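You operate a simulated robot arm through the tools that you are given. There is no shell and no other tool. Be economical: measure what you need, move in short steps, check, and stop when the job is done.

Carry out the task below with a simulated robot arm. There is one attempt and no reset: what you move stays moved.

JOB
Pack the black gauge in the foam nest and press the cover shut.
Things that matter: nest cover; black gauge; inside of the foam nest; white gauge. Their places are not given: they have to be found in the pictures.

Only the result counts: the job must be done as asked and must still hold three seconds after the hand-in. Knocking over, shifting, dropping, spilling or breaking anything else fails it. A push-on lid holds only when it is set on centred and level and pressed home; a screw cap is set on level and turned clockwise until tight.

ROBOT AND FRAMES
A 6-joint arm with a two-finger parallel gripper, fixed in place. Base frame: the origin is at the foot of the arm, x ahead of it, y to its left, z up; the work surface is at about z = 0.78. Lengths are in m, angles in degrees, forces in N, time in s.
With the tool pointing down near the work surface it reaches from about 0.18 to 0.76 m from the base axis. Its first joint turns from -166.0 to 166.0 degrees. Payload 3.91 kg.
The TCP is the grasp point between the finger pads, 0.03 m short of the fingertips. In the tool frame z runs along the fingers and y along their closing line. The gripper opens to 0.11 m. The fingers are 0.02 m wide and 0.01 m thick; the gripper's body (0.048 by 0.112 m) begins 0.055 m behind the TCP.
Orientation is that of the tool frame in the base frame, as a unit quaternion [w, x, y, z]. With the fingers straight down and closing along the base's y, the tool's x points along the base's -x, its y along +y and its z along -z.

CONTROLS
- The arm moves only by the tool arm_command. Its argument "steps" is one flat list of numbers, 7 for each row, row after row: the turn, a rotation vector about the tool's x, y, z in degrees, then the shift along the tool's x, y, z in m, then the opening, from 0 (shut) to 1 (fully open). In form: [rx, ry, rz, dx, dy, dz, gripper, rx, ry, rz, dx, dy, dz, gripper, ...]. A call has 1 to 20 rows; each row shifts and turns the commanded pose from where the row before left it, along the tool's axes as they then stand. Rows are played at 5 a second. More than 0.05 m and 8.6 degrees between two rows, or a gripper value outside its range, and nothing of the call is played. A pose out of reach is approached as far as the arm can. The call stops where the force on the tool passes 50 N (or 10 N more than at its start, if that is more) or the arm is blocked; 0.2 s more then pass. Each finger travels about 0.045 m/s and halts on what it meets, pressing with about 43 N; the grip force reading is that of the motor and also rises with nothing between the fingers. The clock runs only during rows and for 0.2 s after the last one: add rows that do not move to give the fingers time. It gives the time, the measured TCP pose, the force on the tool (base axes), the opening and the grip force at its end, in the units of the frame above (readings bear some noise).
- Cameras (640 x 400 px; columns grow to the right, rows downward): "scene" is fixed at [0.0498, 0.501, 1.3753]; the picture's right is [-0.39, -0.92, 0.00], its down [-0.55, 0.23, -0.80] and it looks along [0.74, -0.31, -0.60] (base axes); focal length 214 px, centre (320, 200). "wrist" rides on the gripper at [0.071, 0.022, -0.107] in the tool frame; the picture's right is [-0.29, 0.96, 0.00], its down [-0.76, -0.23, -0.61] and it looks along [-0.58, -0.18, 0.79] (tool axes); focal length 243 px, centre (320, 200).
- camera(camera): a new picture of that camera. The clock stands still meanwhile.
- lift_body(by): slides the trunk up (or, below 0, down) by that many m; the arm rides with it, the base frame stays. It gives what a move gives, with no picture.
- measure_at(camera, pixels): for up to 12 pixels [column, row] of the newest picture of that camera ("zoom" is the newest enlarged one), the place [x, y, z] in the base frame of the surface seen there, good to about 0.002 m. The clock stands still meanwhile.
- close_up(camera, box): a new picture of the part [left, top, right, bottom] of that camera's present view, enlarged. The clock stands still meanwhile.
- finish_job(): hands the job in; it is judged then, once.

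Go step by step. Measure first, check grasps and placings, and put right what went wrong. The budget is 80 turns and 34 pictures, counting those below and the enlarged ones. Unless the task says otherwise, let go and move clear before handing in, and close with one line.

The tools are called after "Emit:" as name(argument=value, ...) on one line, values as JSON. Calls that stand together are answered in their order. arm_command: Moves the arm, as the interface text tells. Its arguments: {"type":"object","properties":{"steps":{"type":"array","items":{"type":"number"}}},"required":["steps"]} The other tools are called the same way: lift_body (by) slides the trunk up or down; camera (camera) takes a picture; measure_at (camera, pixels) gives the place of the surface under pixels of a picture; close_up (camera, box) takes an enlarged picture of a part of a camera's view; finish_job () hands the job in.

At the start:

```text
clock: 0.0
tool_pos: [0.366, 0.1558, 1.2056]
ee_rot: [0.0, 0.0, 1.0, 0.0]
ft_force: [0.4, 0.7, 0.1]
finger_gap: 0.1099
grip_force: 0.0
trunk travel left (down, up): [-0.475, 0.115]
```

scene: 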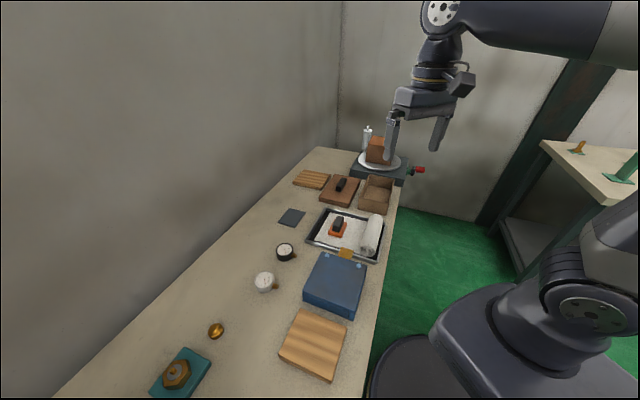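
wrist: 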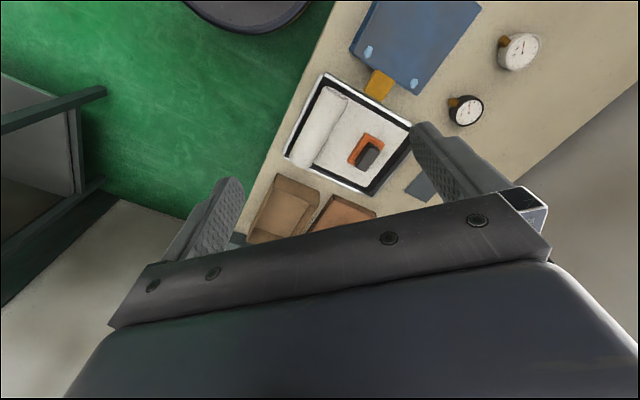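

The pictures show two gauges at about (286,251) black and (265,282) white, an open brown box at (377,193), and a brown plate with a black handle at (340,188). I'll zoom in to identify them.

Emit:
close_up(camera="scene", box=[280, 140, 420, 227])

Emit:
close_up(camera="scene", box=[230, 200, 390, 300])

```text
4.57 times, centred on (350, 184) of scene
```

zoom: 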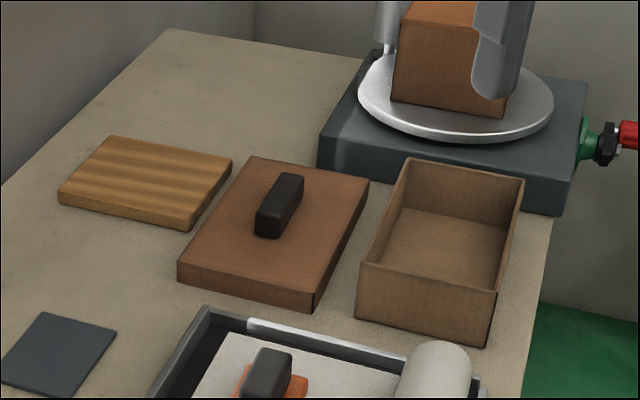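

```text
4.00 times, centred on (310, 250) of scene
```

zoom: 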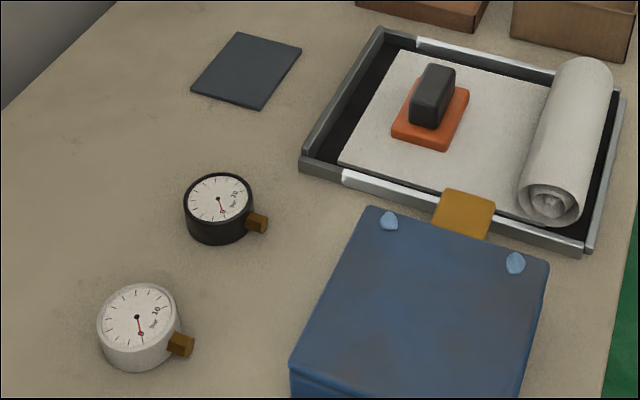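

The tray at (345,235), the brown box and lid, and the blue case at (335,285) could each be the nest. I'll enlarge the wrist view and measure some points.

Emit:
close_up(camera="wrist", box=[240, 0, 560, 200])

Emit:
close_up(camera="scene", box=[260, 235, 400, 322])

Emit:
measure_at(camera="scene", pixels=[[286, 249], [264, 279], [338, 222], [345, 254], [335, 285], [377, 195], [342, 184], [340, 195], [355, 225], [375, 235], [316, 237], [250, 310]])

```text
2.00 times, centred on (400, 100) of wrist
```

zoom: 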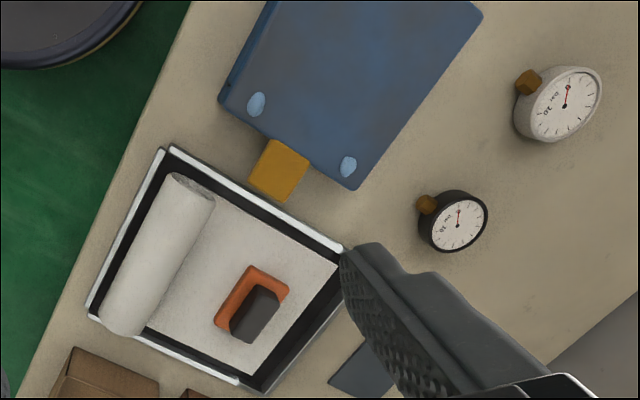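

```text
4.57 times, centred on (330, 278) of scene
```

zoom: 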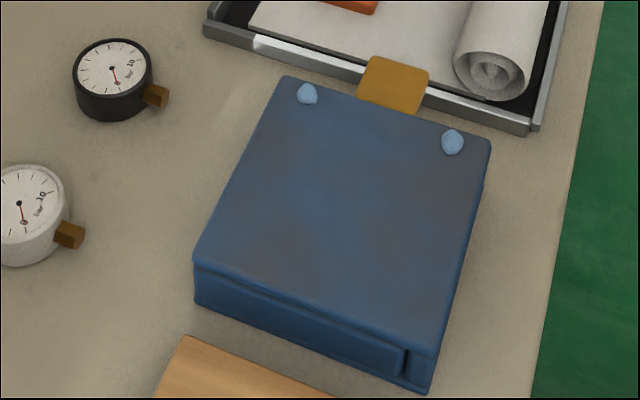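

```text
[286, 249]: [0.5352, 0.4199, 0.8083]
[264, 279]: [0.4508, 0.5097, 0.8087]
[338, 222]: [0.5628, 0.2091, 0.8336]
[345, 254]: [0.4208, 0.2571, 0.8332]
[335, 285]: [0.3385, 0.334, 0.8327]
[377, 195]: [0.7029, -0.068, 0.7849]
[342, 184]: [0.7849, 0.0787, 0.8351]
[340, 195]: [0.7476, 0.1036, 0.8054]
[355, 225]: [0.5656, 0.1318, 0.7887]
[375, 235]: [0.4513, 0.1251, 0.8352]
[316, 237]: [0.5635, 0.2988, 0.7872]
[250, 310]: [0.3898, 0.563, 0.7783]
```

The brown open box (inside at z 0.785) and the brown lid with its handle (top at z 0.835) look like a matching pair, but the blue case is still possible. I'll move the wrist camera over the brown pair.

Emit:
arm_command(steps=[0, 0, 0, -0.0363, -0.0223, 0.0123, 1, 0, 0, 0, -0.0363, -0.0223, 0.0123, 1, 0, 0, 0, -0.0363, -0.0223, 0.0123, 1, 0, 0, 0, -0.0363, -0.0223, 0.0123, 1, 0, 0, 0, -0.0363, -0.0223, 0.0123, 1, 0, 0, 0, -0.0363, -0.0223, 0.0123, 1, 0, 0, 0, -0.0363, -0.0223, 0.0123, 1, 0, 0, 0, 0, 0, 0, 1, 0, 0, 0, 0, 0, 0, 1])

Emit:
camera(camera="wrist")

```text
clock: 2.0
tool_pos: [0.6221, -0.0002, 1.1198]
ee_rot: [0.0, 0.001, 1.0, 0.0]
ft_force: [-0.1, -0.8, -0.2]
finger_gap: 0.1099
grip_force: 0.0
trunk travel left (down, up): [-0.475, 0.115]
```

```text
27 pictures are left
```

wrist: 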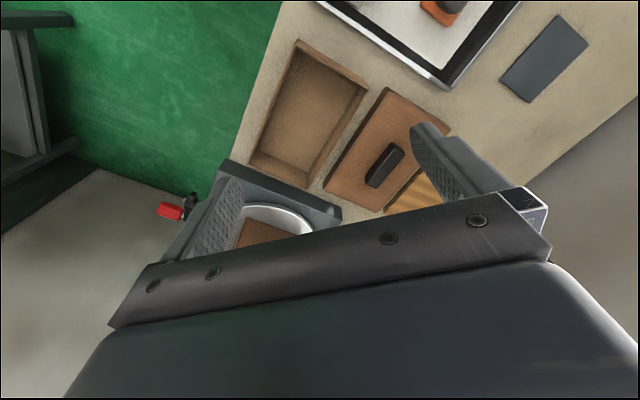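

The brown lid and box look like a pair, with lid corners near (386,88) and (323,188) and box corners near (297,40), (369,92) and (249,165). I'll measure both.

Emit:
close_up(camera="wrist", box=[230, 20, 470, 220])

Emit:
measure_at(camera="wrist", pixels=[[298, 42], [367, 92], [250, 164], [315, 188], [388, 91], [448, 130], [326, 187], [374, 209], [310, 115], [398, 150], [372, 181], [405, 120]])

```text
2.00 times, centred on (350, 120) of wrist
```

zoom: 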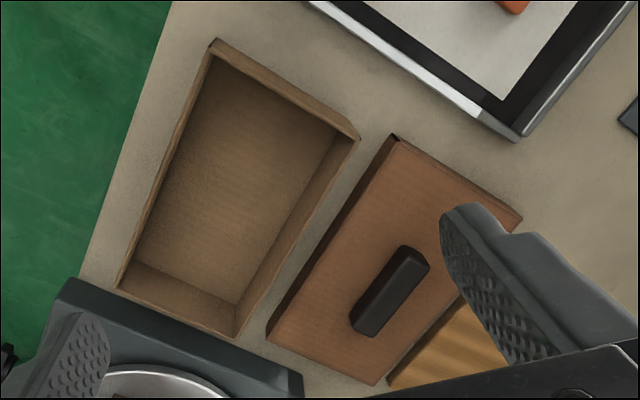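

```text
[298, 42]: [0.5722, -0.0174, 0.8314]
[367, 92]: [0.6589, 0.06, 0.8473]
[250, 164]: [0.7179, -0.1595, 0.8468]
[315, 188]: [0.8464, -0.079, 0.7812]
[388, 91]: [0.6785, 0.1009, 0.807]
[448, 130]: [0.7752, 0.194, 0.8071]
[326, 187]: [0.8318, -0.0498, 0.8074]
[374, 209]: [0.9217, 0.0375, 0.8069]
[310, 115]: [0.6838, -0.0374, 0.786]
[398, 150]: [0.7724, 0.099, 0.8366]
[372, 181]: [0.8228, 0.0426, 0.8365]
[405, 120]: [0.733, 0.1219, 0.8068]
```

The lid is about 0.134 × 0.215 m and the box about 0.12 × 0.20 m, so they pair up, but the lid centre (0.80, 0.07) is at the edge of my reach. Before deciding, I'll inspect the blue case and the tray more closely from above.

Emit:
arm_command(steps=[0, 0, 0, 0.04, 0.03, 0, 1, 0, 0, 0, 0.04, 0.03, 0, 1, 0, 0, 0, 0.04, 0.03, 0, 1, 0, 0, 0, 0.04, 0.03, 0, 1, 0, 0, 0, 0.04, 0.03, 0, 1, 0, 0, 0, 0.04, 0.03, 0, 1, 0, 0, 0, 0.03, 0.04, 0, 1, 0, 0, 0, 0.03, 0.04, 0, 1, 0, 0, 0, 0, 0.03, 0, 1, 0, 0, 0, 0, 0, 0, 1])

Emit:
camera(camera="wrist")

Emit:
close_up(camera="scene", box=[295, 280, 375, 330])

```text
clock: 4.2
tool_pos: [0.3195, 0.291, 1.1207]
ee_rot: [0.0, 0.0, 1.0, 0.0]
ft_force: [0.8, 0.4, -0.4]
finger_gap: 0.11
grip_force: 0.2
trunk travel left (down, up): [-0.475, 0.115]
```

```text
25 pictures are left
```

wrist: 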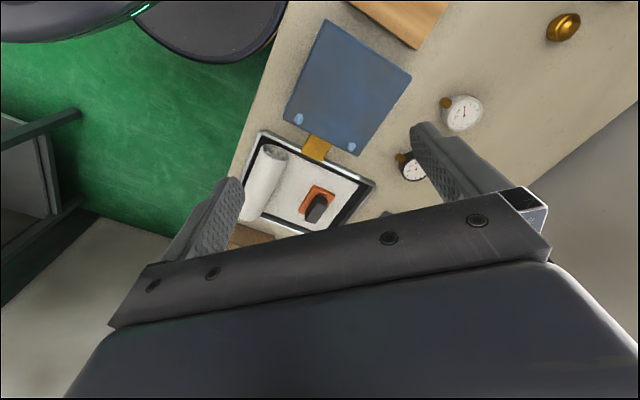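

```text
8.00 times, centred on (335, 305) of scene
```

zoom: 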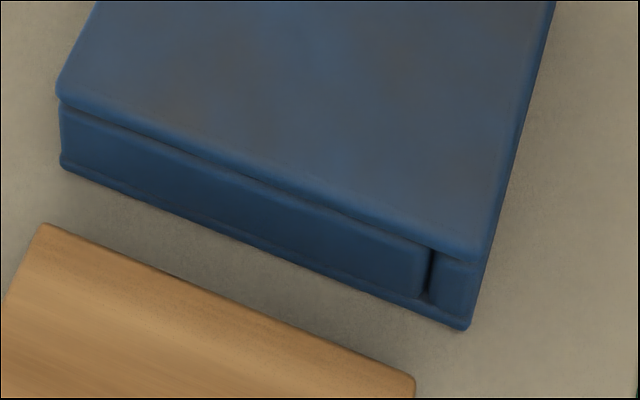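

The blue case looks like a flat closed box with a yellow tab, and the tray holds a white sheet, a roll and an orange block with a black top. I'll measure them and zoom in.

Emit:
close_up(camera="wrist", box=[230, 10, 430, 235])

Emit:
measure_at(camera="wrist", pixels=[[325, 22], [409, 76], [286, 118], [362, 153], [316, 148], [307, 200], [318, 205], [308, 188], [330, 192], [303, 216], [266, 180], [298, 119]])

```text
1.78 times, centred on (330, 122) of wrist
```

zoom: 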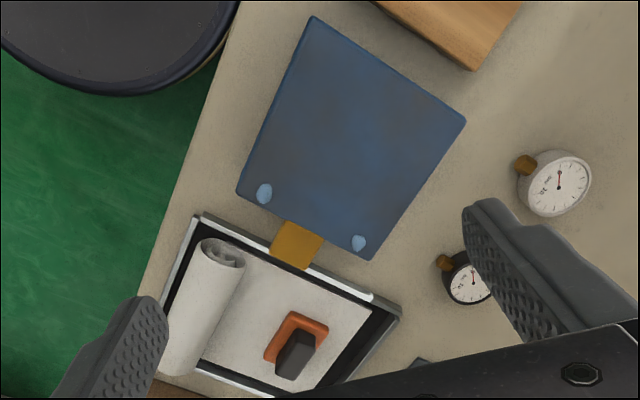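

```text
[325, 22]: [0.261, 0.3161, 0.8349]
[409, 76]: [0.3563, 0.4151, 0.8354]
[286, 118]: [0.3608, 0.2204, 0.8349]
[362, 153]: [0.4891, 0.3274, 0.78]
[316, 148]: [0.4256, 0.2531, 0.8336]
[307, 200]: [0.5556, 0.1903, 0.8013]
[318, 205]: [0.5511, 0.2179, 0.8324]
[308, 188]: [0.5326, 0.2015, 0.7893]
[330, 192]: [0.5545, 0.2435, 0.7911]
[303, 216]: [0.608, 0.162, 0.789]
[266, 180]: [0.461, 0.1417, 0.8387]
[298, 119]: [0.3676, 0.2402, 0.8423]
```

The blue case is about 0.137 m square with its lid at z 0.834. It has a yellow lift tab at (0.426, 0.253), two snap studs, and a hinge edge on the opposite side, so it is likely the nest with a press-shut cover. It is well within reach, unlike the brown lid. I'll turn the hand to face it for a closer look.

Emit:
arm_command(steps=[0, 0, -8.5, 0, 0, 0, 1, 0, 0, -8.5, 0, 0, 0, 1, 0, 0, -8.5, 0, 0, 0, 1, 0, 0, -8.5, 0, 0, 0, 1, 0, 0, -8.5, 0, 0, 0, 1, 0, 0, -8.5, 0, 0, 0, 1, 0, 0, -8.5, 0, 0, 0, 1, 0, 0, -8.5, 0, 0, 0, 1, 0, 0, -8.5, 0, 0, 0, 1, 0, 0, -8.5, 0, 0, 0, 1, 0, 0, -8.5, 0, 0, 0, 1, 0, 0, -8.5, 0, 0, 0, 1, 0, 0, -8.5, 0, 0, 0, 1, 0, 0, -8.5, 0, 0, 0, 1, 0, 0, -8.5, 0, 0, 0, 1, 0, 0, -8.5, 0, 0, 0, 1, 0, 0, 0, 0, 0, 0, 1, 0, 0, 0, 0, 0, 0, 1])

```text
clock: 8.0
tool_pos: [0.3188, 0.2901, 1.1194]
ee_rot: [0.0, 0.928, -0.373, 0.0]
ft_force: [1.0, 0.8, -0.7]
finger_gap: 0.11
grip_force: 0.1
trunk travel left (down, up): [-0.475, 0.115]
```

The hand is now turned with the camera on the tab side (tool x ≈ [0.72, -0.69]). I'll move over the tab and look.

Emit:
arm_command(steps=[0, 0, 0, 0.0268, -0.0118, 0.025, 1, 0, 0, 0, 0.0268, -0.0118, 0.025, 1, 0, 0, 0, 0.0268, -0.0118, 0.025, 1, 0, 0, 0, 0.0268, -0.0118, 0.025, 1, 0, 0, 0, 0, 0, 0, 1])

Emit:
camera(camera="wrist")

```text
clock: 9.2
tool_pos: [0.4311, 0.2476, 1.0195]
ee_rot: [-0.001, 0.927, -0.375, -0.001]
ft_force: [-0.3, 0.9, 0.2]
finger_gap: 0.11
grip_force: 0.0
trunk travel left (down, up): [-0.475, 0.115]
```

```text
22 pictures are left
```

wrist: 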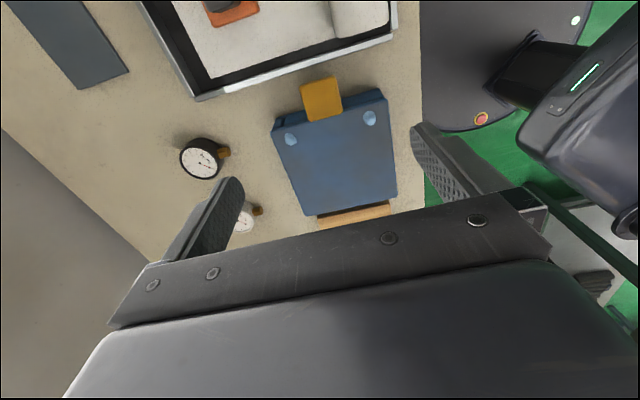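

The view from the tab side shows the case front at (330,110) with the yellow tab at (321,98). I'll zoom in there and measure.

Emit:
close_up(camera="wrist", box=[250, 60, 410, 160])

Emit:
measure_at(camera="wrist", pixels=[[302, 86], [337, 78], [307, 118], [341, 113], [321, 98], [281, 122], [380, 95], [303, 213], [393, 200], [337, 160], [262, 87], [320, 68]])

```text
4.00 times, centred on (330, 110) of wrist
```

zoom: 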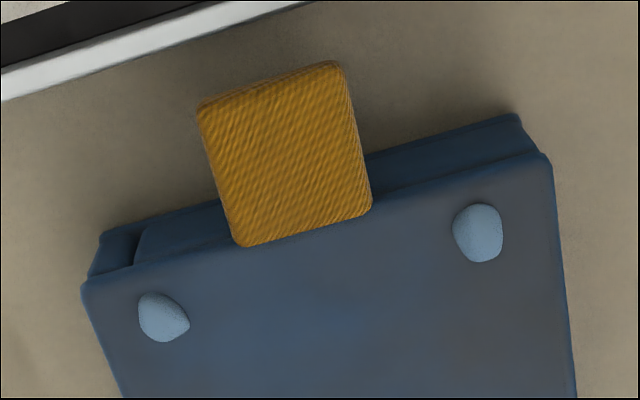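

```text
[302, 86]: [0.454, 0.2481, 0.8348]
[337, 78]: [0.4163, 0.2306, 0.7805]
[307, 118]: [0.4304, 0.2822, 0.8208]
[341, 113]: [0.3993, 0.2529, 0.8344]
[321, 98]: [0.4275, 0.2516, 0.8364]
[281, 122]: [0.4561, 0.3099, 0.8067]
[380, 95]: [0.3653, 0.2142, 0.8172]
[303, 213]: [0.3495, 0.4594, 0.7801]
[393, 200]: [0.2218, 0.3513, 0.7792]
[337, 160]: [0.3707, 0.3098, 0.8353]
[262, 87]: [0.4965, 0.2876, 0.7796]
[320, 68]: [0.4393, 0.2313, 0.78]
```

The tab measures about 0.035 × 0.04 m, centred at (0.4275, 0.2516) with its top at z 0.836, and the TCP is already above it. I'll descend astride the tab and close on its sides.

Emit:
arm_command(steps=[0, 0, 0, 0.001, 0, 0.04, 0.7, 0, 0, 0, 0.001, 0, 0.04, 0.7, 0, 0, 0, 0.001, 0, 0.04, 0.7, 0, 0, 0, 0.001, 0, 0.035, 0.7, 0, 0, 0, 0, 0, 0.016, 0.7, 0, 0, 0, 0, 0, 0, 0, 0, 0, 0, 0, 0, 0, 0, 0, 0, 0, 0, 0, 0, 0, 0, 0, 0, 0, 0, 0, 0, 0, 0, 0, 0, 0, 0, 0])

Emit:
camera(camera="wrist")

```text
clock: 11.4
tool_pos: [0.4319, 0.2465, 0.8494]
ee_rot: [0.0, 0.927, -0.374, 0.0]
ft_force: [-1.5, -1.4, -2.1]
finger_gap: 0.0434
grip_force: 44.8
trunk travel left (down, up): [-0.475, 0.115]
```

```text
20 pictures are left
```

wrist: 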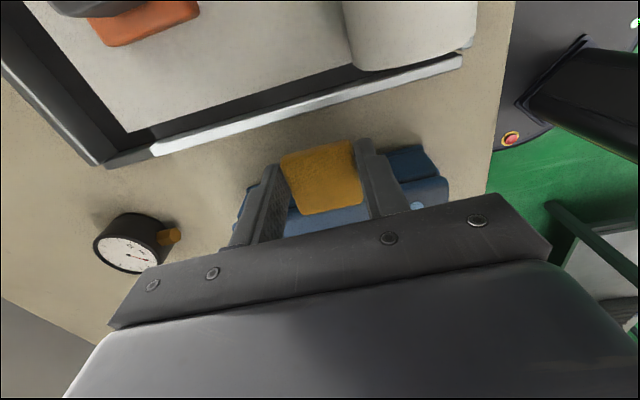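

The tab is held (gap 0.0434, grip 44.8). I'll try swinging the cover up about its far edge in small arc steps.

Emit:
arm_command(steps=[0, 3, 0, -0.0013, 0, -0.0089, 0, 0, 3, 0, -0.0013, 0, -0.0089, 0, 0, 3, 0, -0.0013, 0, -0.0089, 0, 0, 3, 0, -0.0013, 0, -0.0089, 0, 0, 0, 0, 0, 0, 0, 0])

Emit:
close_up(camera="scene", box=[250, 220, 410, 320])

```text
clock: 12.6
tool_pos: [0.4253, 0.2532, 0.8852]
ee_rot: [0.039, 0.922, -0.372, 0.097]
ft_force: [-12.8, 5.0, 0.4]
finger_gap: 0.0431
grip_force: 45.0
trunk travel left (down, up): [-0.475, 0.115]
```

```text
4.00 times, centred on (330, 270) of scene
```

zoom: 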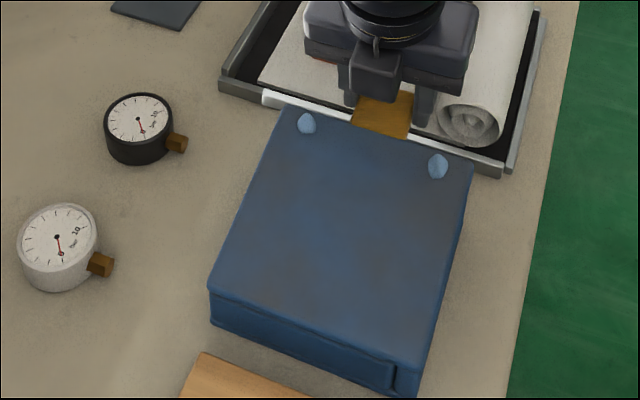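

The cover seems to rise with the hand. I'll check the lid heights and the case position.

Emit:
measure_at(camera="zoom", pixels=[[285, 115], [465, 175], [220, 285], [410, 355], [340, 220], [215, 325], [405, 385], [380, 115]])

```text
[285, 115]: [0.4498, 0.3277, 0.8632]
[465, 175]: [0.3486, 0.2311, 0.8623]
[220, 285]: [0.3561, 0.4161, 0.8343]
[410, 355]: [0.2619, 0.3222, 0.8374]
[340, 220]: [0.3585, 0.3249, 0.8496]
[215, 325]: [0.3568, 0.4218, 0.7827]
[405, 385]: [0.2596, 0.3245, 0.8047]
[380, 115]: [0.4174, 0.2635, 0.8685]
```

It's hinged: the lid tilts about 12° (0.863 at the front, 0.835 at the back) and the case hasn't moved. I'll continue the arc with slightly more inward shift to relieve the 13 N radial pull.

Emit:
arm_command(steps=[0, 0, 0, -0.002, 0, 0, 0, 0, 6, 0, -0.004, 0, -0.0171, 0, 0, 6, 0, -0.004, 0, -0.0171, 0, 0, 6, 0, -0.004, 0, -0.0171, 0, 0, 6, 0, -0.004, 0, -0.0171, 0, 0, 0, 0, 0, 0, 0, 0])

```text
clock: 14.0
tool_pos: [0.3997, 0.2785, 0.9434]
ee_rot: [0.115, 0.881, -0.357, 0.289]
ft_force: [22.8, -19.9, 25.3]
finger_gap: 0.0432
grip_force: 45.3
trunk travel left (down, up): [-0.475, 0.115]
```

The force is now about 39 N radially outward, so I over-corrected inward. I'll shift back out 4 mm and check.

Emit:
arm_command(steps=[0, 0, 0, 0.002, 0, 0, 0, 0, 0, 0, 0.002, 0, 0, 0, 0, 0, 0, 0, 0, 0, 0])

```text
clock: 14.8
tool_pos: [0.3992, 0.2788, 0.9442]
ee_rot: [0.116, 0.882, -0.355, 0.286]
ft_force: [11.8, -6.7, 5.9]
finger_gap: 0.0432
grip_force: 45.6
trunk travel left (down, up): [-0.475, 0.115]
```

The force has dropped to about 14 N. I'll continue the arc with the tuned radius.

Emit:
arm_command(steps=[0, 0, 0, 0.0015, 0, 0, 0, 0, 6, 0, -0.0031, 0, -0.0175, 0, 0, 6, 0, -0.0031, 0, -0.0175, 0, 0, 6, 0, -0.0031, 0, -0.0175, 0, 0, 0, 0, 0, 0, 0, 0])

```text
clock: 16.0
tool_pos: [0.3692, 0.3083, 0.9785]
ee_rot: [0.169, 0.826, -0.334, 0.421]
ft_force: [-6.7, 8.7, -5.3]
finger_gap: 0.0429
grip_force: 45.4
trunk travel left (down, up): [-0.475, 0.115]
```

The tilt is about 54° and the forces are small. I'll keep going.

Emit:
arm_command(steps=[0, 6, 0, -0.0037, 0, -0.0175, 0, 0, 6, 0, -0.0034, 0, -0.0175, 0, 0, 6, 0, -0.0034, 0, -0.0175, 0, 0, 0, 0, 0, 0, 0, 0])

Emit:
camera(camera="scene")

```text
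clock: 17.0
tool_pos: [0.3354, 0.3418, 0.9957]
ee_rot: [0.219, 0.749, -0.303, 0.546]
ft_force: [8.2, 10.3, 11.9]
finger_gap: 0.0431
grip_force: 45.2
trunk travel left (down, up): [-0.475, 0.115]
```

```text
18 pictures are left
```

scene: 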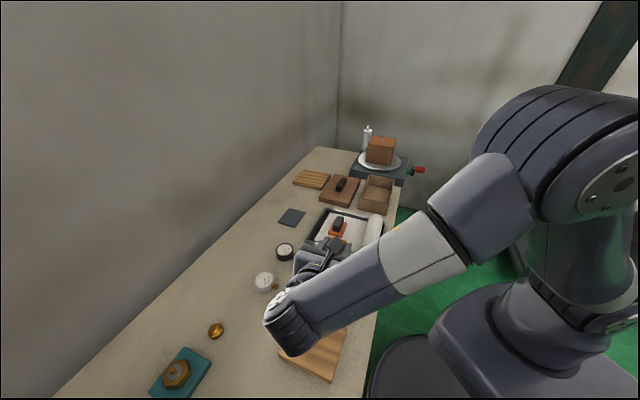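

The tilt is 72° and the arm is clear. I'll go on past vertical.

Emit:
arm_command(steps=[0, 6, 0, -0.0031, 0, -0.0175, 0, 0, 6, 0, -0.0031, 0, -0.0175, 0, 0, 6, 0, -0.0031, 0, -0.0175, 0, 0, 0, 0, 0, 0, 0, 0])

```text
clock: 17.7
tool_pos: [0.3098, 0.37, 1.0]
ee_rot: [0.251, 0.681, -0.276, 0.63]
ft_force: [7.5, 6.6, 9.2]
finger_gap: 0.0431
grip_force: 45.2
trunk travel left (down, up): [-0.475, 0.115]
stopped in row 3: the force on the tool passed its limit (the readings are from after the stop); the commanded pose is now the measured one
```

It stopped at about 85° on force, possibly the hinge stop. I'll look.

Emit:
camera(camera="wrist")

Emit:
camera(camera="scene")

```text
17 pictures are left
```

wrist: 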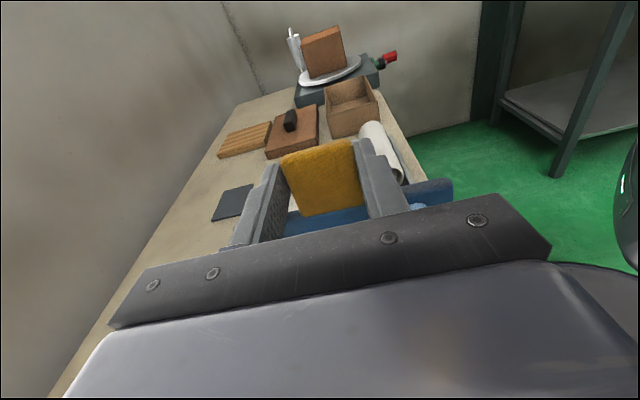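

```text
16 pictures are left
```

scene: 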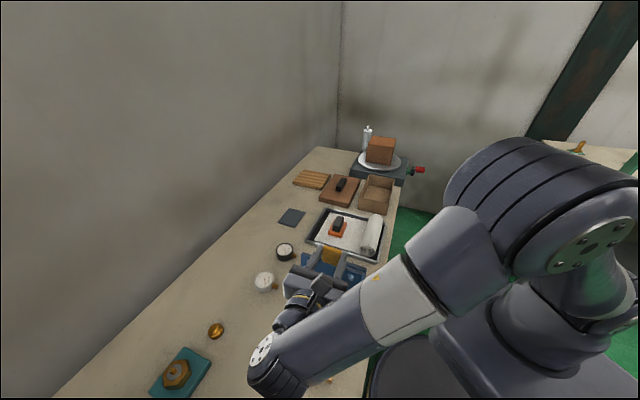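

Nothing is visibly in the way. I'll nudge further in 2° steps and read the force direction.

Emit:
arm_command(steps=[0, 2, 0, -0.001, 0, -0.0058, 0, 0, 2, 0, -0.001, 0, -0.0058, 0])

```text
clock: 18.3
tool_pos: [0.2996, 0.3778, 1.0]
ee_rot: [0.259, 0.658, -0.267, 0.655]
ft_force: [10.4, 13.6, 24.7]
finger_gap: 0.0432
grip_force: 45.1
trunk travel left (down, up): [-0.475, 0.115]
```

The tilt is 89.5° with about 25 N upward, which is radial. I'll relieve that and keep going.

Emit:
arm_command(steps=[0, 0, 0, 0.0025, -0.0015, 0, 0, 0, 3, 0, -0.0012, 0, -0.0088, 0, 0, 3, 0, -0.0012, 0, -0.0088, 0, 0, 3, 0, -0.0012, 0, -0.0088, 0, 0, 0, 0, 0, 0, 0, 0])

```text
clock: 19.1
tool_pos: [0.3074, 0.3719, 0.9944]
ee_rot: [0.267, 0.63, -0.256, 0.683]
ft_force: [1.6, -2.2, 13.8]
finger_gap: 0.043
grip_force: 44.7
out of reach, approached as far as the arm can: row 2, 3
trunk travel left (down, up): [-0.475, 0.115]
stopped in row 3: the force on the tool passed its limit (the readings are from after the stop); the commanded pose is now the measured one
```

The wrist is out of reach for more rotation at 94°. I'll try pulling straight back (tool -z) while easing the tilt, letting the tab pivot in the grip.

Emit:
arm_command(steps=[0, -3, 0, 0.001, 0, -0.008, 0, 0, -3, 0, 0.001, 0, -0.008, 0, 0, -3, 0, 0, 0, -0.008, 0, 0, 0, 0, 0, 0, 0, 0])

```text
clock: 20.1
tool_pos: [0.2898, 0.3886, 0.9959]
ee_rot: [0.245, 0.683, -0.277, 0.63]
ft_force: [8.4, -1.2, 22.2]
finger_gap: 0.0435
grip_force: 44.9
trunk travel left (down, up): [-0.475, 0.115]
```

The TCP is now past the hinge line (s ≈ -0.06 against a vertical value of about -0.05). I'll pull a bit further.

Emit:
arm_command(steps=[0, -2, 0, 0, 0, -0.008, 0, 0, -2, 0, 0, 0, -0.008, 0, 0, -2, 0, -0.001, 0, -0.008, 0, 0, 0, 0, 0, 0, 0, 0])

Emit:
camera(camera="scene")

```text
clock: 21.1
tool_pos: [0.2734, 0.4049, 0.9956]
ee_rot: [0.231, 0.716, -0.288, 0.592]
ft_force: [6.3, -3.8, -4.7]
finger_gap: 0.0432
grip_force: 44.9
trunk travel left (down, up): [-0.475, 0.115]
```

```text
15 pictures are left
```

scene: 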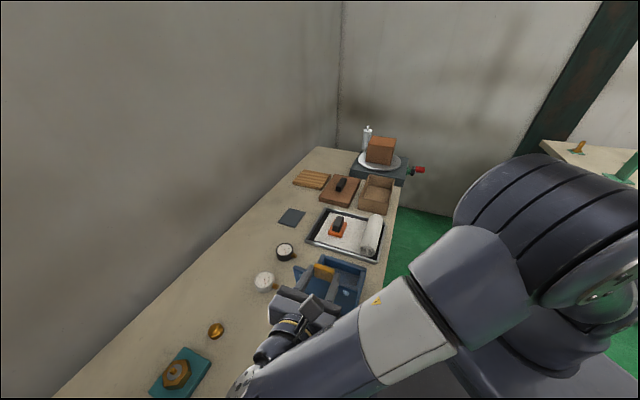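

The case is open, with its interior visible at (345,285). I'll pull two more steps, then let go.

Emit:
arm_command(steps=[0, -2, 0, -0.001, 0, -0.008, 0, 0, -2, 0, -0.001, 0, -0.008, 0, 0, 0, 0, 0, 0, 0, 0, 0, 0, 0, 0, 0, 0, 0.55, 0, 0, 0, 0, 0, 0, 0.55, 0, 0, 0, 0, 0, 0, 0.55, 0, 0, 0, 0, 0, 0, 0.55])

Emit:
close_up(camera="scene", box=[240, 220, 400, 320])

```text
clock: 22.7
tool_pos: [0.2608, 0.4154, 0.9979]
ee_rot: [0.22, 0.736, -0.296, 0.568]
ft_force: [-0.2, 0.2, -0.2]
finger_gap: 0.0607
grip_force: 0.0
trunk travel left (down, up): [-0.475, 0.115]
```

```text
4.00 times, centred on (320, 270) of scene
```

zoom: 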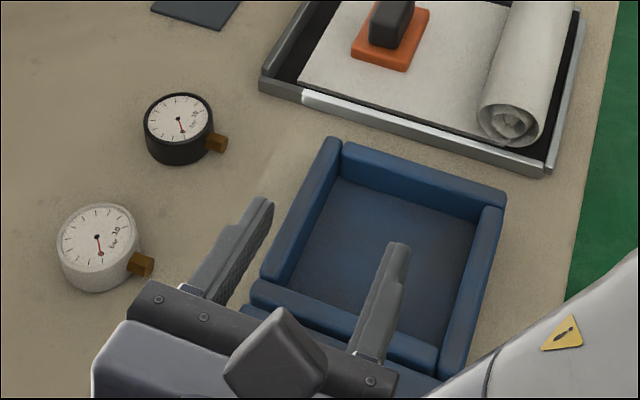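

The lid has dropped back out of the grip and the interior is open (zoom 390,230). I'll raise the hand straight up and look.

Emit:
arm_command(steps=[0, 0, 0, 0.03, 0, 0, 0.8, 0, 0, 0, 0.04, 0, 0, 1, 0, -8, 0, 0.03, 0, -0.01, 1, 0, -8, 0, 0.03, 0, -0.02, 1, 0, -8, 0, 0.02, 0, -0.03, 1, 0, -8, 0, 0.02, 0, -0.03, 1, 0, -8, 0, 0, 0, 0, 1, 0, -8, 0, 0, 0, 0, 1, 0, -8, 0, 0, 0, 0, 1, 0, -8, 0, 0, 0, 0, 1, 0, -8, 0, 0, 0, 0, 1, 0, 0, 0, 0, 0, 0, 1])

Emit:
camera(camera="wrist")

Emit:
camera(camera="scene")

```text
clock: 25.3
tool_pos: [0.2489, 0.4229, 1.1959]
ee_rot: [0.004, 0.929, -0.37, 0.027]
ft_force: [0.4, -0.1, 0.3]
finger_gap: 0.11
grip_force: 0.0
out of reach, approached as far as the arm can: row 6
trunk travel left (down, up): [-0.475, 0.115]
```

```text
13 pictures are left
```

wrist: 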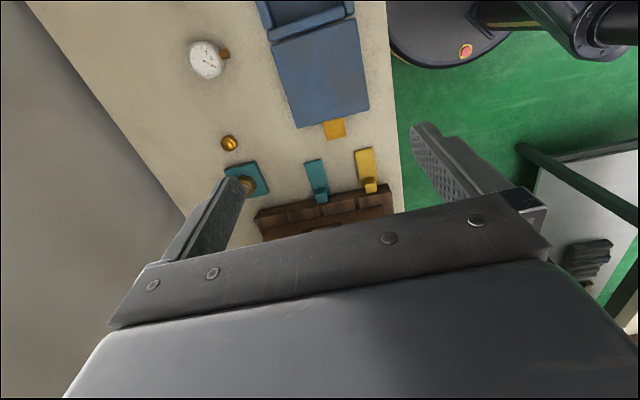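

```text
12 pictures are left
```

scene: 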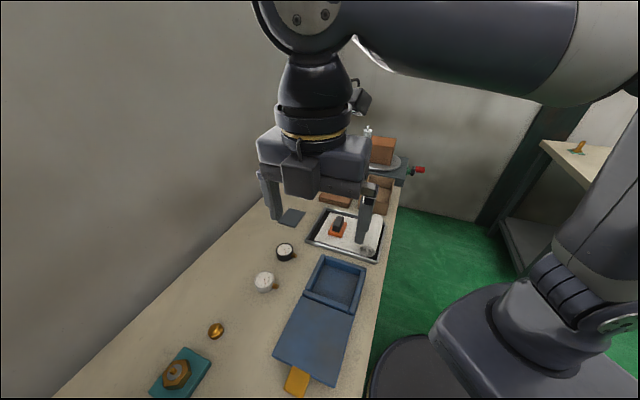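

The cover lies fully open (180°) and the nest interior is clear at (337,280). I'll zoom in to measure the interior, lid and black gauge.

Emit:
close_up(camera="scene", box=[240, 230, 400, 330])

```text
4.00 times, centred on (320, 280) of scene
```

zoom: 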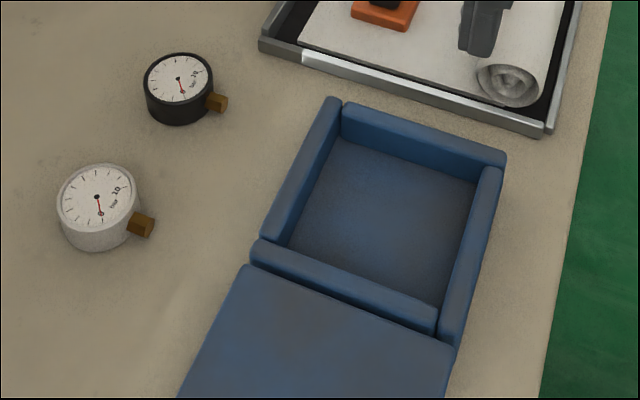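

Emit:
measure_at(camera="zoom", pixels=[[340, 145], [470, 188], [290, 245], [375, 220], [330, 110], [492, 180], [178, 77], [148, 85], [209, 80], [218, 101], [180, 54], [178, 102]])

Emit:
measure_at(camera="scene", pixels=[[320, 335], [296, 380], [295, 340], [340, 345], [304, 302], [350, 312], [330, 301]])

```text
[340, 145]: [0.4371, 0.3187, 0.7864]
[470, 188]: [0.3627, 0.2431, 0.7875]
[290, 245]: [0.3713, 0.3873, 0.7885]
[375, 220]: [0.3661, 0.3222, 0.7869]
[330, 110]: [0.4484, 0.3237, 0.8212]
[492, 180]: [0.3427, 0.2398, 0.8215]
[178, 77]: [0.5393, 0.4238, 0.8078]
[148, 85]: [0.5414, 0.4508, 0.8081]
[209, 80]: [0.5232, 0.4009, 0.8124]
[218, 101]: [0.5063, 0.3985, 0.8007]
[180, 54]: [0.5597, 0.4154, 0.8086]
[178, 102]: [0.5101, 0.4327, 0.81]
```

```text
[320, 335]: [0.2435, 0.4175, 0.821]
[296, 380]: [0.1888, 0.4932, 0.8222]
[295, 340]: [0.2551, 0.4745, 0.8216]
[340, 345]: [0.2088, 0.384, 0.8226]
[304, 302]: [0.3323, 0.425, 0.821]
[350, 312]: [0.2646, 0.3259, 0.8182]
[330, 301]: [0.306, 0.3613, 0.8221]
```

The nest floor is at z 0.787 and its rim at 0.8215; the inside is about 0.10 m square, centred near (0.36, 0.315). The black gauge is at (0.534, 0.4245), top z 0.808, with its stem along [-0.7, -0.7]. I'll level and turn the hand 90° so it closes across the stem, then go above the gauge.

Emit:
arm_command(steps=[0, -3.1, 0, 0, 0, 0, 1, 0, 0, 8.18, 0, 0, 0, 1, 0, 0, 8.18, 0, 0, 0, 1, 0, 0, 8.18, 0, 0, 0, 1, 0, 0, 8.18, 0, 0, 0, 1, 0, 0, 8.18, 0, 0, 0, 1, 0, 0, 8.18, 0, 0, 0, 1, 0, 0, 8.18, 0, 0, 0, 1, 0, 0, 8.18, 0, 0, 0, 1, 0, 0, 8.18, 0, 0, 0, 1, 0, 0, 8.18, 0, 0, 0, 1, 0, 0, 8.18, 0, 0, 0, 1, 0, 0, 0, -0.0246, -0.0257, 0.028, 1, 0, 0, 0, -0.0246, -0.0257, 0.028, 1, 0, 0, 0, -0.0246, -0.0257, 0.028, 1, 0, 0, 0, -0.0246, -0.0257, 0.028, 1, 0, 0, 0, -0.0246, -0.0257, 0.028, 1, 0, 0, 0, -0.0246, -0.0257, 0.028, 1, 0, 0, 0, -0.0246, -0.0257, 0.028, 1, 0, 0, 0, -0.0246, -0.0257, 0.028, 0.85])

Emit:
camera(camera="wrist")

```text
clock: 29.5
tool_pos: [0.5348, 0.4273, 0.9735]
ee_rot: [0.005, -0.396, 0.918, 0.003]
ft_force: [-0.5, -0.2, -0.8]
finger_gap: 0.0938
grip_force: 0.1
trunk travel left (down, up): [-0.475, 0.115]
```

```text
10 pictures are left
```

wrist: 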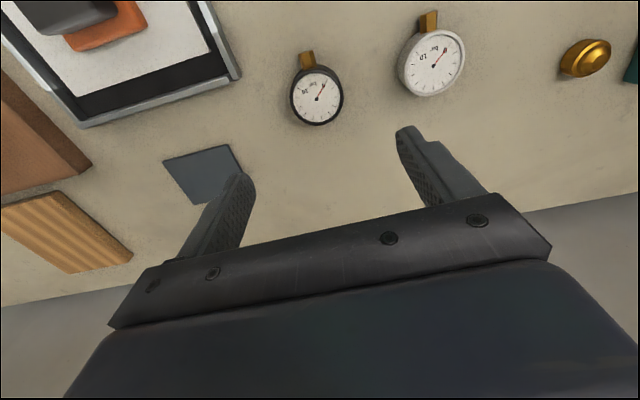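

The black gauge is at (317,97) with its stem at (306,57), roughly aligned with tool x. I'll measure the edges for exact centring.

Emit:
measure_at(camera="wrist", pixels=[[293, 98], [341, 95], [315, 70], [319, 122], [317, 97], [306, 53], [306, 62], [430, 63], [403, 70]])

```text
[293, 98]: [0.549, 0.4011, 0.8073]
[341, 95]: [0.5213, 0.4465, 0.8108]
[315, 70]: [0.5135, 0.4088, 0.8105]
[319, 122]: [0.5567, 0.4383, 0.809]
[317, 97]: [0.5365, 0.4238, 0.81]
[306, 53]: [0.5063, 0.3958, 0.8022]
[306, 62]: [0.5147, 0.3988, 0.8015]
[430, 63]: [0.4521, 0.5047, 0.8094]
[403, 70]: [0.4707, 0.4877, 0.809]
```

The gauge centre is (0.535, 0.424), so I need a 3 mm correction. Then I'll descend to z 0.815 and close.

Emit:
arm_command(steps=[0, 0, 0, 0.0025, -0.0024, 0.0375, 0.85, 0, 0, 0, 0, 0, 0.0375, 0.85, 0, 0, 0, 0, 0, 0.0375, 0.85, 0, 0, 0, 0, 0, 0.0375, 0.85, 0, 0, 0, 0, 0, 0.0085, 0.85, 0, 0, 0, 0, 0, 0, 0.85, 0, 0, 0, 0, 0, 0, 0.3, 0, 0, 0, 0, 0, 0, 0.3, 0, 0, 0, 0, 0, 0, 0.3, 0, 0, 0, 0, 0, 0, 0.3, 0, 0, 0, 0, 0, 0, 0.3])

```text
clock: 31.9
tool_pos: [0.5366, 0.4251, 0.8163]
ee_rot: [0.006, -0.396, 0.918, 0.003]
ft_force: [0.4, 0.0, -0.4]
finger_gap: 0.0569
grip_force: 43.1
trunk travel left (down, up): [-0.475, 0.115]
```

The grip is good (gap 0.0569 on the gauge). I'll lift, carry it over the nest, lower it part way and check.

Emit:
arm_command(steps=[0, 0, 0, 0, 0, -0.02, 0.3, 0, 0, 0, 0, 0, -0.04, 0.3, 0, 0, 0, 0, 0, -0.04, 0.3, 0, 0, 0, 0.0387, 0.0103, 0, 0.3, 0, 0, 0, 0.0387, 0.0103, 0, 0.3, 0, 0, 0, 0.0387, 0.0103, 0, 0.3, 0, 0, 0, 0.0387, 0.0103, 0, 0.3, 0, 0, 0, 0.0387, 0.0103, 0, 0.3, 0, 0, 0, 0, 0, 0.02, 0.3, 0, 0, 0, 0, 0, 0.02, 0.3, 0, 0, 0, 0, 0, 0, 0.3])

Emit:
camera(camera="wrist")

```text
clock: 34.3
tool_pos: [0.3659, 0.3178, 0.8727]
ee_rot: [0.006, -0.397, 0.918, 0.003]
ft_force: [-0.1, 0.7, -0.8]
finger_gap: 0.0569
grip_force: 43.4
trunk travel left (down, up): [-0.475, 0.115]
```

```text
9 pictures are left
```

wrist: 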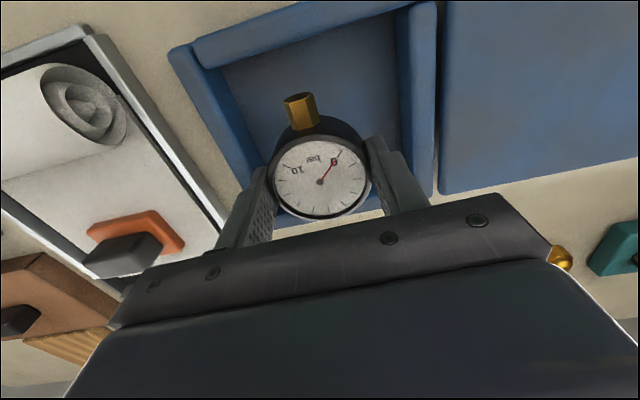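

The gauge hangs over the nest. I'll measure the rims at (255,170), (405,100), (300,45) and the far wall near (290,220) to confirm clearance.

Emit:
measure_at(camera="wrist", pixels=[[212, 75], [222, 125], [404, 70], [404, 140], [300, 38], [285, 222], [300, 80], [412, 60], [195, 70]])

```text
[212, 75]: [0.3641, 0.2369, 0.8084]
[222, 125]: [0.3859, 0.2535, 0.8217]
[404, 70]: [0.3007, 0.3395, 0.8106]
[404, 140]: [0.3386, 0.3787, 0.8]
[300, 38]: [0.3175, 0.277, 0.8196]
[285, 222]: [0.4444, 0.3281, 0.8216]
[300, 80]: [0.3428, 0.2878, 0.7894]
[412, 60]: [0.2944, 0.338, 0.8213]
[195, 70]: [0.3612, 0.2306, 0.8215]
```

The interior spans s from -0.018 to 0.099 and the gauge is at s = 0.044, so I'll centre it by 3 mm. Then I'll lower it to the floor and open slightly.

Emit:
arm_command(steps=[0, 0, 0, 0, 0.003, 0.02, 0.3, 0, 0, 0, 0, 0, 0.018, 0.3, 0, 0, 0, 0, 0, 0.0095, 0.3, 0, 0, 0, 0, 0, 0, 0.3, 0, 0, 0, 0, 0, 0, 0.68, 0, 0, 0, 0, 0, 0, 0.68, 0, 0, 0, 0, 0, 0, 0.68])

```text
clock: 35.9
tool_pos: [0.364, 0.3199, 0.8247]
ee_rot: [0.005, -0.396, 0.918, 0.003]
ft_force: [1.2, -0.8, -0.1]
finger_gap: 0.0747
grip_force: 0.1
trunk travel left (down, up): [-0.475, 0.115]
```

The gauge is released (gap 0.0747). I'll rise clear, turn the hand back 90° and go above the open cover's tab at about (0.19, 0.49).

Emit:
arm_command(steps=[0, 0, 0, 0, 0, -0.03, 0.68, 0, 0, 0, 0, 0, -0.05, 0.68, 0, 0, 0, 0, 0, -0.05, 0.7, 0, 0, 0, 0, 0, -0.05, 0.7, 0, 0, -8.18, 0, 0, 0, 0.7, 0, 0, -8.18, 0, 0, 0, 0.7, 0, 0, -8.18, 0, 0, 0, 0.7, 0, 0, -8.18, 0, 0, 0, 0.7, 0, 0, -8.18, 0, 0, 0, 0.7, 0, 0, -8.18, 0, 0, 0, 0.7, 0, 0, -8.18, 0, 0, 0, 0.7, 0, 0, -8.18, 0, 0, 0, 0.7, 0, 0, -8.18, 0, 0, 0, 0.7, 0, 0, -8.18, 0, 0, 0, 0.7, 0, 0, -8.18, 0, 0, 0, 0.7, 0, 0, 0, -0.0487, 0, 0, 0.7, 0, 0, 0, -0.0487, 0, 0, 0.7, 0, 0, 0, -0.0487, 0, 0, 0.7, 0, 0, 0, -0.0487, 0, 0, 0.7, 0, 0, 0, -0.0487, 0, 0, 0.7])

Emit:
camera(camera="wrist")

Emit:
close_up(camera="scene", box=[240, 240, 400, 340])

```text
clock: 40.1
tool_pos: [0.1871, 0.4866, 1.0055]
ee_rot: [-0.005, 0.929, -0.37, 0.003]
ft_force: [0.2, -0.7, 0.1]
finger_gap: 0.0771
grip_force: 0.1
trunk travel left (down, up): [-0.475, 0.115]
```

```text
8 pictures are left
```

wrist: 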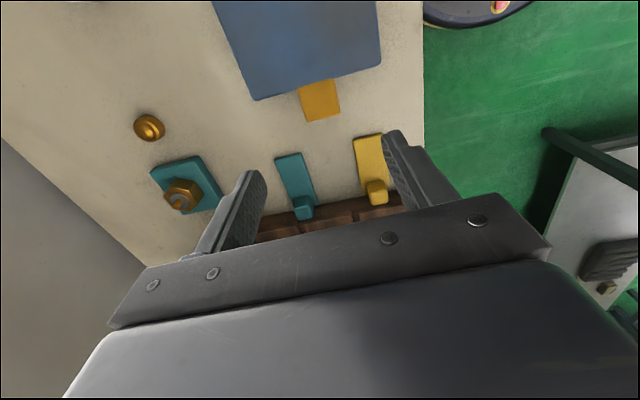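

```text
4.00 times, centred on (320, 290) of scene
```

zoom: 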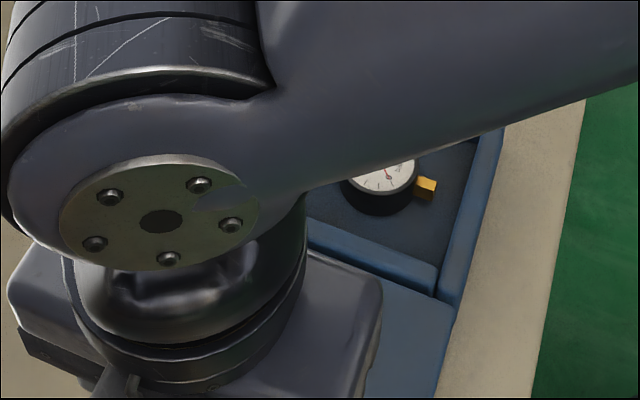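

The gauge sits in the nest. The tab is at (319,100), so I'll measure it and its surroundings.

Emit:
measure_at(camera="wrist", pixels=[[300, 92], [334, 83], [306, 118], [339, 112], [319, 100], [280, 110], [355, 95], [320, 135], [375, 62], [262, 94], [300, 50]])

```text
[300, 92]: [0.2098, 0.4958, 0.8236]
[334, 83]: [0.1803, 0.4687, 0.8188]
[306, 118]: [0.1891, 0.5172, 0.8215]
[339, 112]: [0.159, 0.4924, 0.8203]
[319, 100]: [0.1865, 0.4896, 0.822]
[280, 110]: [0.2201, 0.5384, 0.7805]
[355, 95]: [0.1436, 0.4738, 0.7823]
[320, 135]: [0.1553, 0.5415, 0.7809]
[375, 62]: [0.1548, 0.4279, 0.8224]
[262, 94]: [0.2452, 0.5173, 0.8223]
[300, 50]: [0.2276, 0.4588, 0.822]
```

The tab centre is at (0.185, 0.492, 0.821). With the closed position, that puts the hinge axis at s = -0.047, z = 0.826 along [0.707, -0.707]. I'll correct the yaw by 1.5°, descend astride the tab and grip it.

Emit:
arm_command(steps=[0, 0, 1.5, -0.0102, -0.0037, 0.03, 0.7, 0, 0, 0, 0, 0, 0.04, 0.7, 0, 0, 0, 0, 0, 0.04, 0.7, 0, 0, 0, 0, 0, 0.04, 0.7, 0, 0, 0, 0, 0, 0.019, 0.7, 0, 0, 0, 0, 0, 0, 0.7, 0, 0, 0, 0, 0, 0, 0, 0, 0, 0, 0, 0, 0, 0, 0, 0, 0, 0, 0, 0, 0, 0, 0, 0, 0, 0, 0, 0, 0])

```text
refused: steps must hold 7 numbers for each row
```

Emit:
arm_command(steps=[0, 0, 1.5, -0.0102, -0.0037, 0.03, 0.7, 0, 0, 0, 0, 0, 0.04, 0.7, 0, 0, 0, 0, 0, 0.04, 0.7, 0, 0, 0, 0, 0, 0.04, 0.7, 0, 0, 0, 0, 0, 0.019, 0.7, 0, 0, 0, 0, 0, 0, 0.7, 0, 0, 0, 0, 0, 0, 0, 0, 0, 0, 0, 0, 0, 0, 0, 0, 0, 0, 0, 0, 0, 0, 0, 0, 0, 0, 0, 0])

```text
clock: 42.3
tool_pos: [0.1809, 0.4975, 0.8358]
ee_rot: [-0.005, 0.924, -0.382, 0.002]
ft_force: [-5.1, -4.3, -0.7]
finger_gap: 0.0431
grip_force: 44.6
trunk travel left (down, up): [-0.475, 0.115]
```

The tab is gripped (gap 0.0431). I'll swing up along the arc with the hand kept vertical, starting with five steps and a force check.

Emit:
arm_command(steps=[0, 0, 0, 0.001, -0.0005, -0.0275, 0, 0, 0, 0, 0.0053, 0, -0.027, 0, 0, 0, 0, 0.0095, 0, -0.0258, 0, 0, 0, 0, 0.0134, 0, -0.0241, 0, 0, 0, 0, 0.0171, 0, -0.0217, 0, 0, 0, 0, 0, 0, 0, 0])

```text
clock: 43.7
tool_pos: [0.2156, 0.4641, 0.9638]
ee_rot: [-0.005, 0.924, -0.381, 0.002]
ft_force: [-5.7, -4.4, -4.5]
finger_gap: 0.0436
grip_force: 44.8
trunk travel left (down, up): [-0.475, 0.115]
```

The forces are low, so the pivoting grip works. I'll continue over the top.

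Emit:
arm_command(steps=[0, 0, 0, 0.0203, 0, -0.0188, 0, 0, 0, 0, 0.023, 0, -0.0154, 0, 0, 0, 0, 0.0251, 0, -0.0116, 0, 0, 0, 0, 0.0267, 0, -0.0076, 0, 0, 0, 0, 0.0275, 0, -0.0034, 0, 0, 0, 0, 0, 0, 0, 0])

```text
clock: 45.1
tool_pos: [0.3017, 0.3768, 1.0208]
ee_rot: [-0.007, 0.925, -0.381, 0.004]
ft_force: [-3.0, 5.9, 10.6]
finger_gap: 0.0433
grip_force: 45.0
trunk travel left (down, up): [-0.475, 0.115]
```

The lid is vertical and the forces are still modest. I'll continue down the other side.

Emit:
arm_command(steps=[0, 0, 0, 0.0272, 0, 0.0, 0, 0, 0, 0, 0.0268, 0, 0.0053, 0, 0, 0, 0, 0.0258, 0, 0.0094, 0, 0, 0, 0, 0.024, 0, 0.0133, 0, 0, 0, 0, 0.0215, 0, 0.0169, 0, 0, 0, 0, 0, 0, 0, 0])

```text
clock: 46.5
tool_pos: [0.3923, 0.2868, 0.9752]
ee_rot: [-0.007, 0.925, -0.381, 0.004]
ft_force: [17.7, -4.6, 22.7]
finger_gap: 0.0434
grip_force: 44.9
trunk travel left (down, up): [-0.475, 0.115]
```

There's about 28 N radially outward, so I'll move out 3 mm and continue down.

Emit:
arm_command(steps=[0, 0, 0, 0.002, 0, -0.002, 0, 0, 0, 0, 0.0188, 0, 0.02, 0, 0, 0, 0, 0.0154, 0, 0.0228, 0, 0, 0, 0, 0.0116, 0, 0.0249, 0, 0, 0, 0, 0, 0, 0, 0])

```text
clock: 47.7
tool_pos: [0.425, 0.253, 0.909]
ee_rot: [-0.005, 0.924, -0.382, 0.002]
ft_force: [13.8, -12.4, 9.9]
finger_gap: 0.0434
grip_force: 44.7
trunk travel left (down, up): [-0.475, 0.115]
```

The remaining angle is about 20°. I'll ease out 2 mm and lower to nearly shut, then release.

Emit:
arm_command(steps=[0, 0, 0, 0.0095, 0, 0.0264, 0, 0, 0, 0, 0.0035, 0, 0.0265, 0, 0, 0, 0, 0, 0, 0, 0, 0, 0, 0, 0, 0, 0, 0.7, 0, 0, 0, 0, 0, 0, 0.7, 0, 0, 0, 0, 0, 0, 0.7, 0, 0, 0, 0, 0, -0.03, 0.7, 0, 0, 0, 0, 0, -0.04, 0.7, 0, 0, 0, 0, 0, -0.04, 0.7, 0, 0, 0, 0, 0, -0.04, 0.2, 0, 0, 0, 0, 0, 0, 0, 0, 0, 0, 0, 0, 0, 0, 0, 0, 0, 0, 0, 0, 0])

Emit:
camera(camera="wrist")

```text
clock: 50.5
tool_pos: [0.4336, 0.2469, 1.0064]
ee_rot: [-0.005, 0.924, -0.381, 0.002]
ft_force: [-0.1, 0.8, 0.4]
finger_gap: 0.0
grip_force: 10.0
trunk travel left (down, up): [-0.475, 0.115]
```

```text
6 pictures are left
```

wrist: 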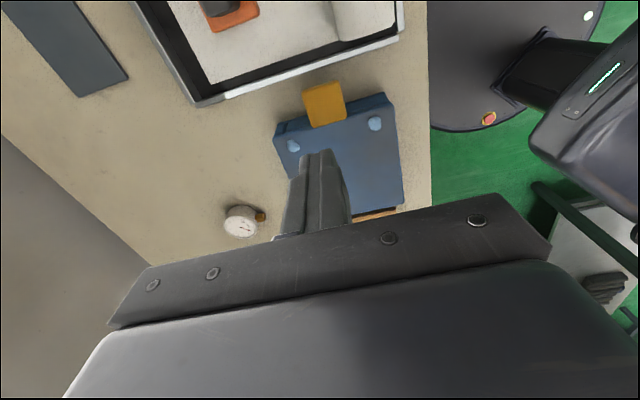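

The lid appears closed. I'll check whether it's level by measuring its front, middle and back.

Emit:
measure_at(camera="wrist", pixels=[[284, 145], [385, 117], [335, 138], [340, 148], [375, 185], [324, 103], [294, 146], [376, 124], [398, 200]])

```text
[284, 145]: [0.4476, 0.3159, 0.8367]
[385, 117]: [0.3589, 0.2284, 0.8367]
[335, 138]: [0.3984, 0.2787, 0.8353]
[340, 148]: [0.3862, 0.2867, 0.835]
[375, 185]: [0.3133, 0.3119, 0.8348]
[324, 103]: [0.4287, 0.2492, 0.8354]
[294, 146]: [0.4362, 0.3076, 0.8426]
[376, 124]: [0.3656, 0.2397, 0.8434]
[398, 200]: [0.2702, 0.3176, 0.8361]
```

The front is 1–2 mm higher than before (0.8367 against 0.835), so it needs pressing home. I'll press the front middle between the studs with shut fingers, in small steps with the force stop as a limit.

Emit:
arm_command(steps=[0, 0, 0, -0.0235, 0, 0.03, 0, 0, 0, 0, -0.0235, 0, 0.03, 0, 0, 0, 0, 0, 0, 0.04, 0, 0, 0, 0, 0, 0, 0.034, 0, 0, 0, 0, 0, 0, 0.004, 0, 0, 0, 0, 0, 0, 0.003, 0, 0, 0, 0, 0, 0, 0.002, 0, 0, 0, 0, 0, 0, 0.002, 0, 0, 0, 0, 0, 0, 0.002, 0, 0, 0, 0, 0, 0, 0.002, 0, 0, 0, 0, 0, 0, 0.002, 0, 0, 0, 0, 0, 0, 0.002, 0, 0, 0, 0, 0, 0, 0.002, 0, 0, 0, 0, 0, 0, 0.002, 0])

```text
clock: 52.7
tool_pos: [0.401, 0.2802, 0.863]
ee_rot: [-0.01, 0.925, -0.381, 0.005]
ft_force: [-10.6, -8.2, 37.4]
finger_gap: 0.0002
grip_force: 37.7
trunk travel left (down, up): [-0.475, 0.115]
stopped in row 11: the force on the tool passed its limit (the readings are from after the stop); the commanded pose is now the measured one
```

The middle is pressed to about 50 N. I'll press over each stud as well.

Emit:
arm_command(steps=[0, 0, 0, 0, 0, -0.03, 0, 0, 0, 0, 0.004, -0.0443, 0, 0, 0, 0, 0, 0, 0, 0.016, 0, 0, 0, 0, 0, 0, 0.003, 0, 0, 0, 0, 0, 0, 0.002, 0, 0, 0, 0, 0, 0, 0.002, 0, 0, 0, 0, 0, 0, 0.002, 0, 0, 0, 0, 0, 0, 0.002, 0, 0, 0, 0, 0, 0, 0.002, 0, 0, 0, 0, 0, 0, 0.002, 0, 0, 0, 0, 0, 0, 0.002, 0])

```text
clock: 55.1
tool_pos: [0.4362, 0.31, 0.8612]
ee_rot: [-0.013, 0.924, -0.382, 0.006]
ft_force: [-0.8, -5.7, 49.4]
finger_gap: 0.0001
grip_force: 37.9
trunk travel left (down, up): [-0.475, 0.115]
```

That side took about 49 N. Now the other stud.

Emit:
arm_command(steps=[0, 0, 0, 0, 0, -0.03, 0, 0, 0, 0, 0, 0.048, 0, 0, 0, 0, 0, 0, 0.048, 0, 0, 0, 0, 0, 0, 0, 0.014, 0, 0, 0, 0, 0, 0, 0.003, 0, 0, 0, 0, 0, 0, 0.003, 0, 0, 0, 0, 0, 0, 0.002, 0, 0, 0, 0, 0, 0, 0.002, 0, 0, 0, 0, 0, 0, 0.002, 0, 0, 0, 0, 0, 0, 0.002, 0, 0, 0, 0, 0, 0, 0.002, 0, 0, 0, 0, 0, 0, 0.002, 0])

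```text
clock: 57.4
tool_pos: [0.3685, 0.2423, 0.8646]
ee_rot: [-0.016, 0.924, -0.382, 0.008]
ft_force: [-9.9, -6.9, 25.7]
finger_gap: 0.0
grip_force: 37.8
trunk travel left (down, up): [-0.475, 0.115]
stopped in row 11: the force on the tool passed its limit (the readings are from after the stop); the commanded pose is now the measured one
```

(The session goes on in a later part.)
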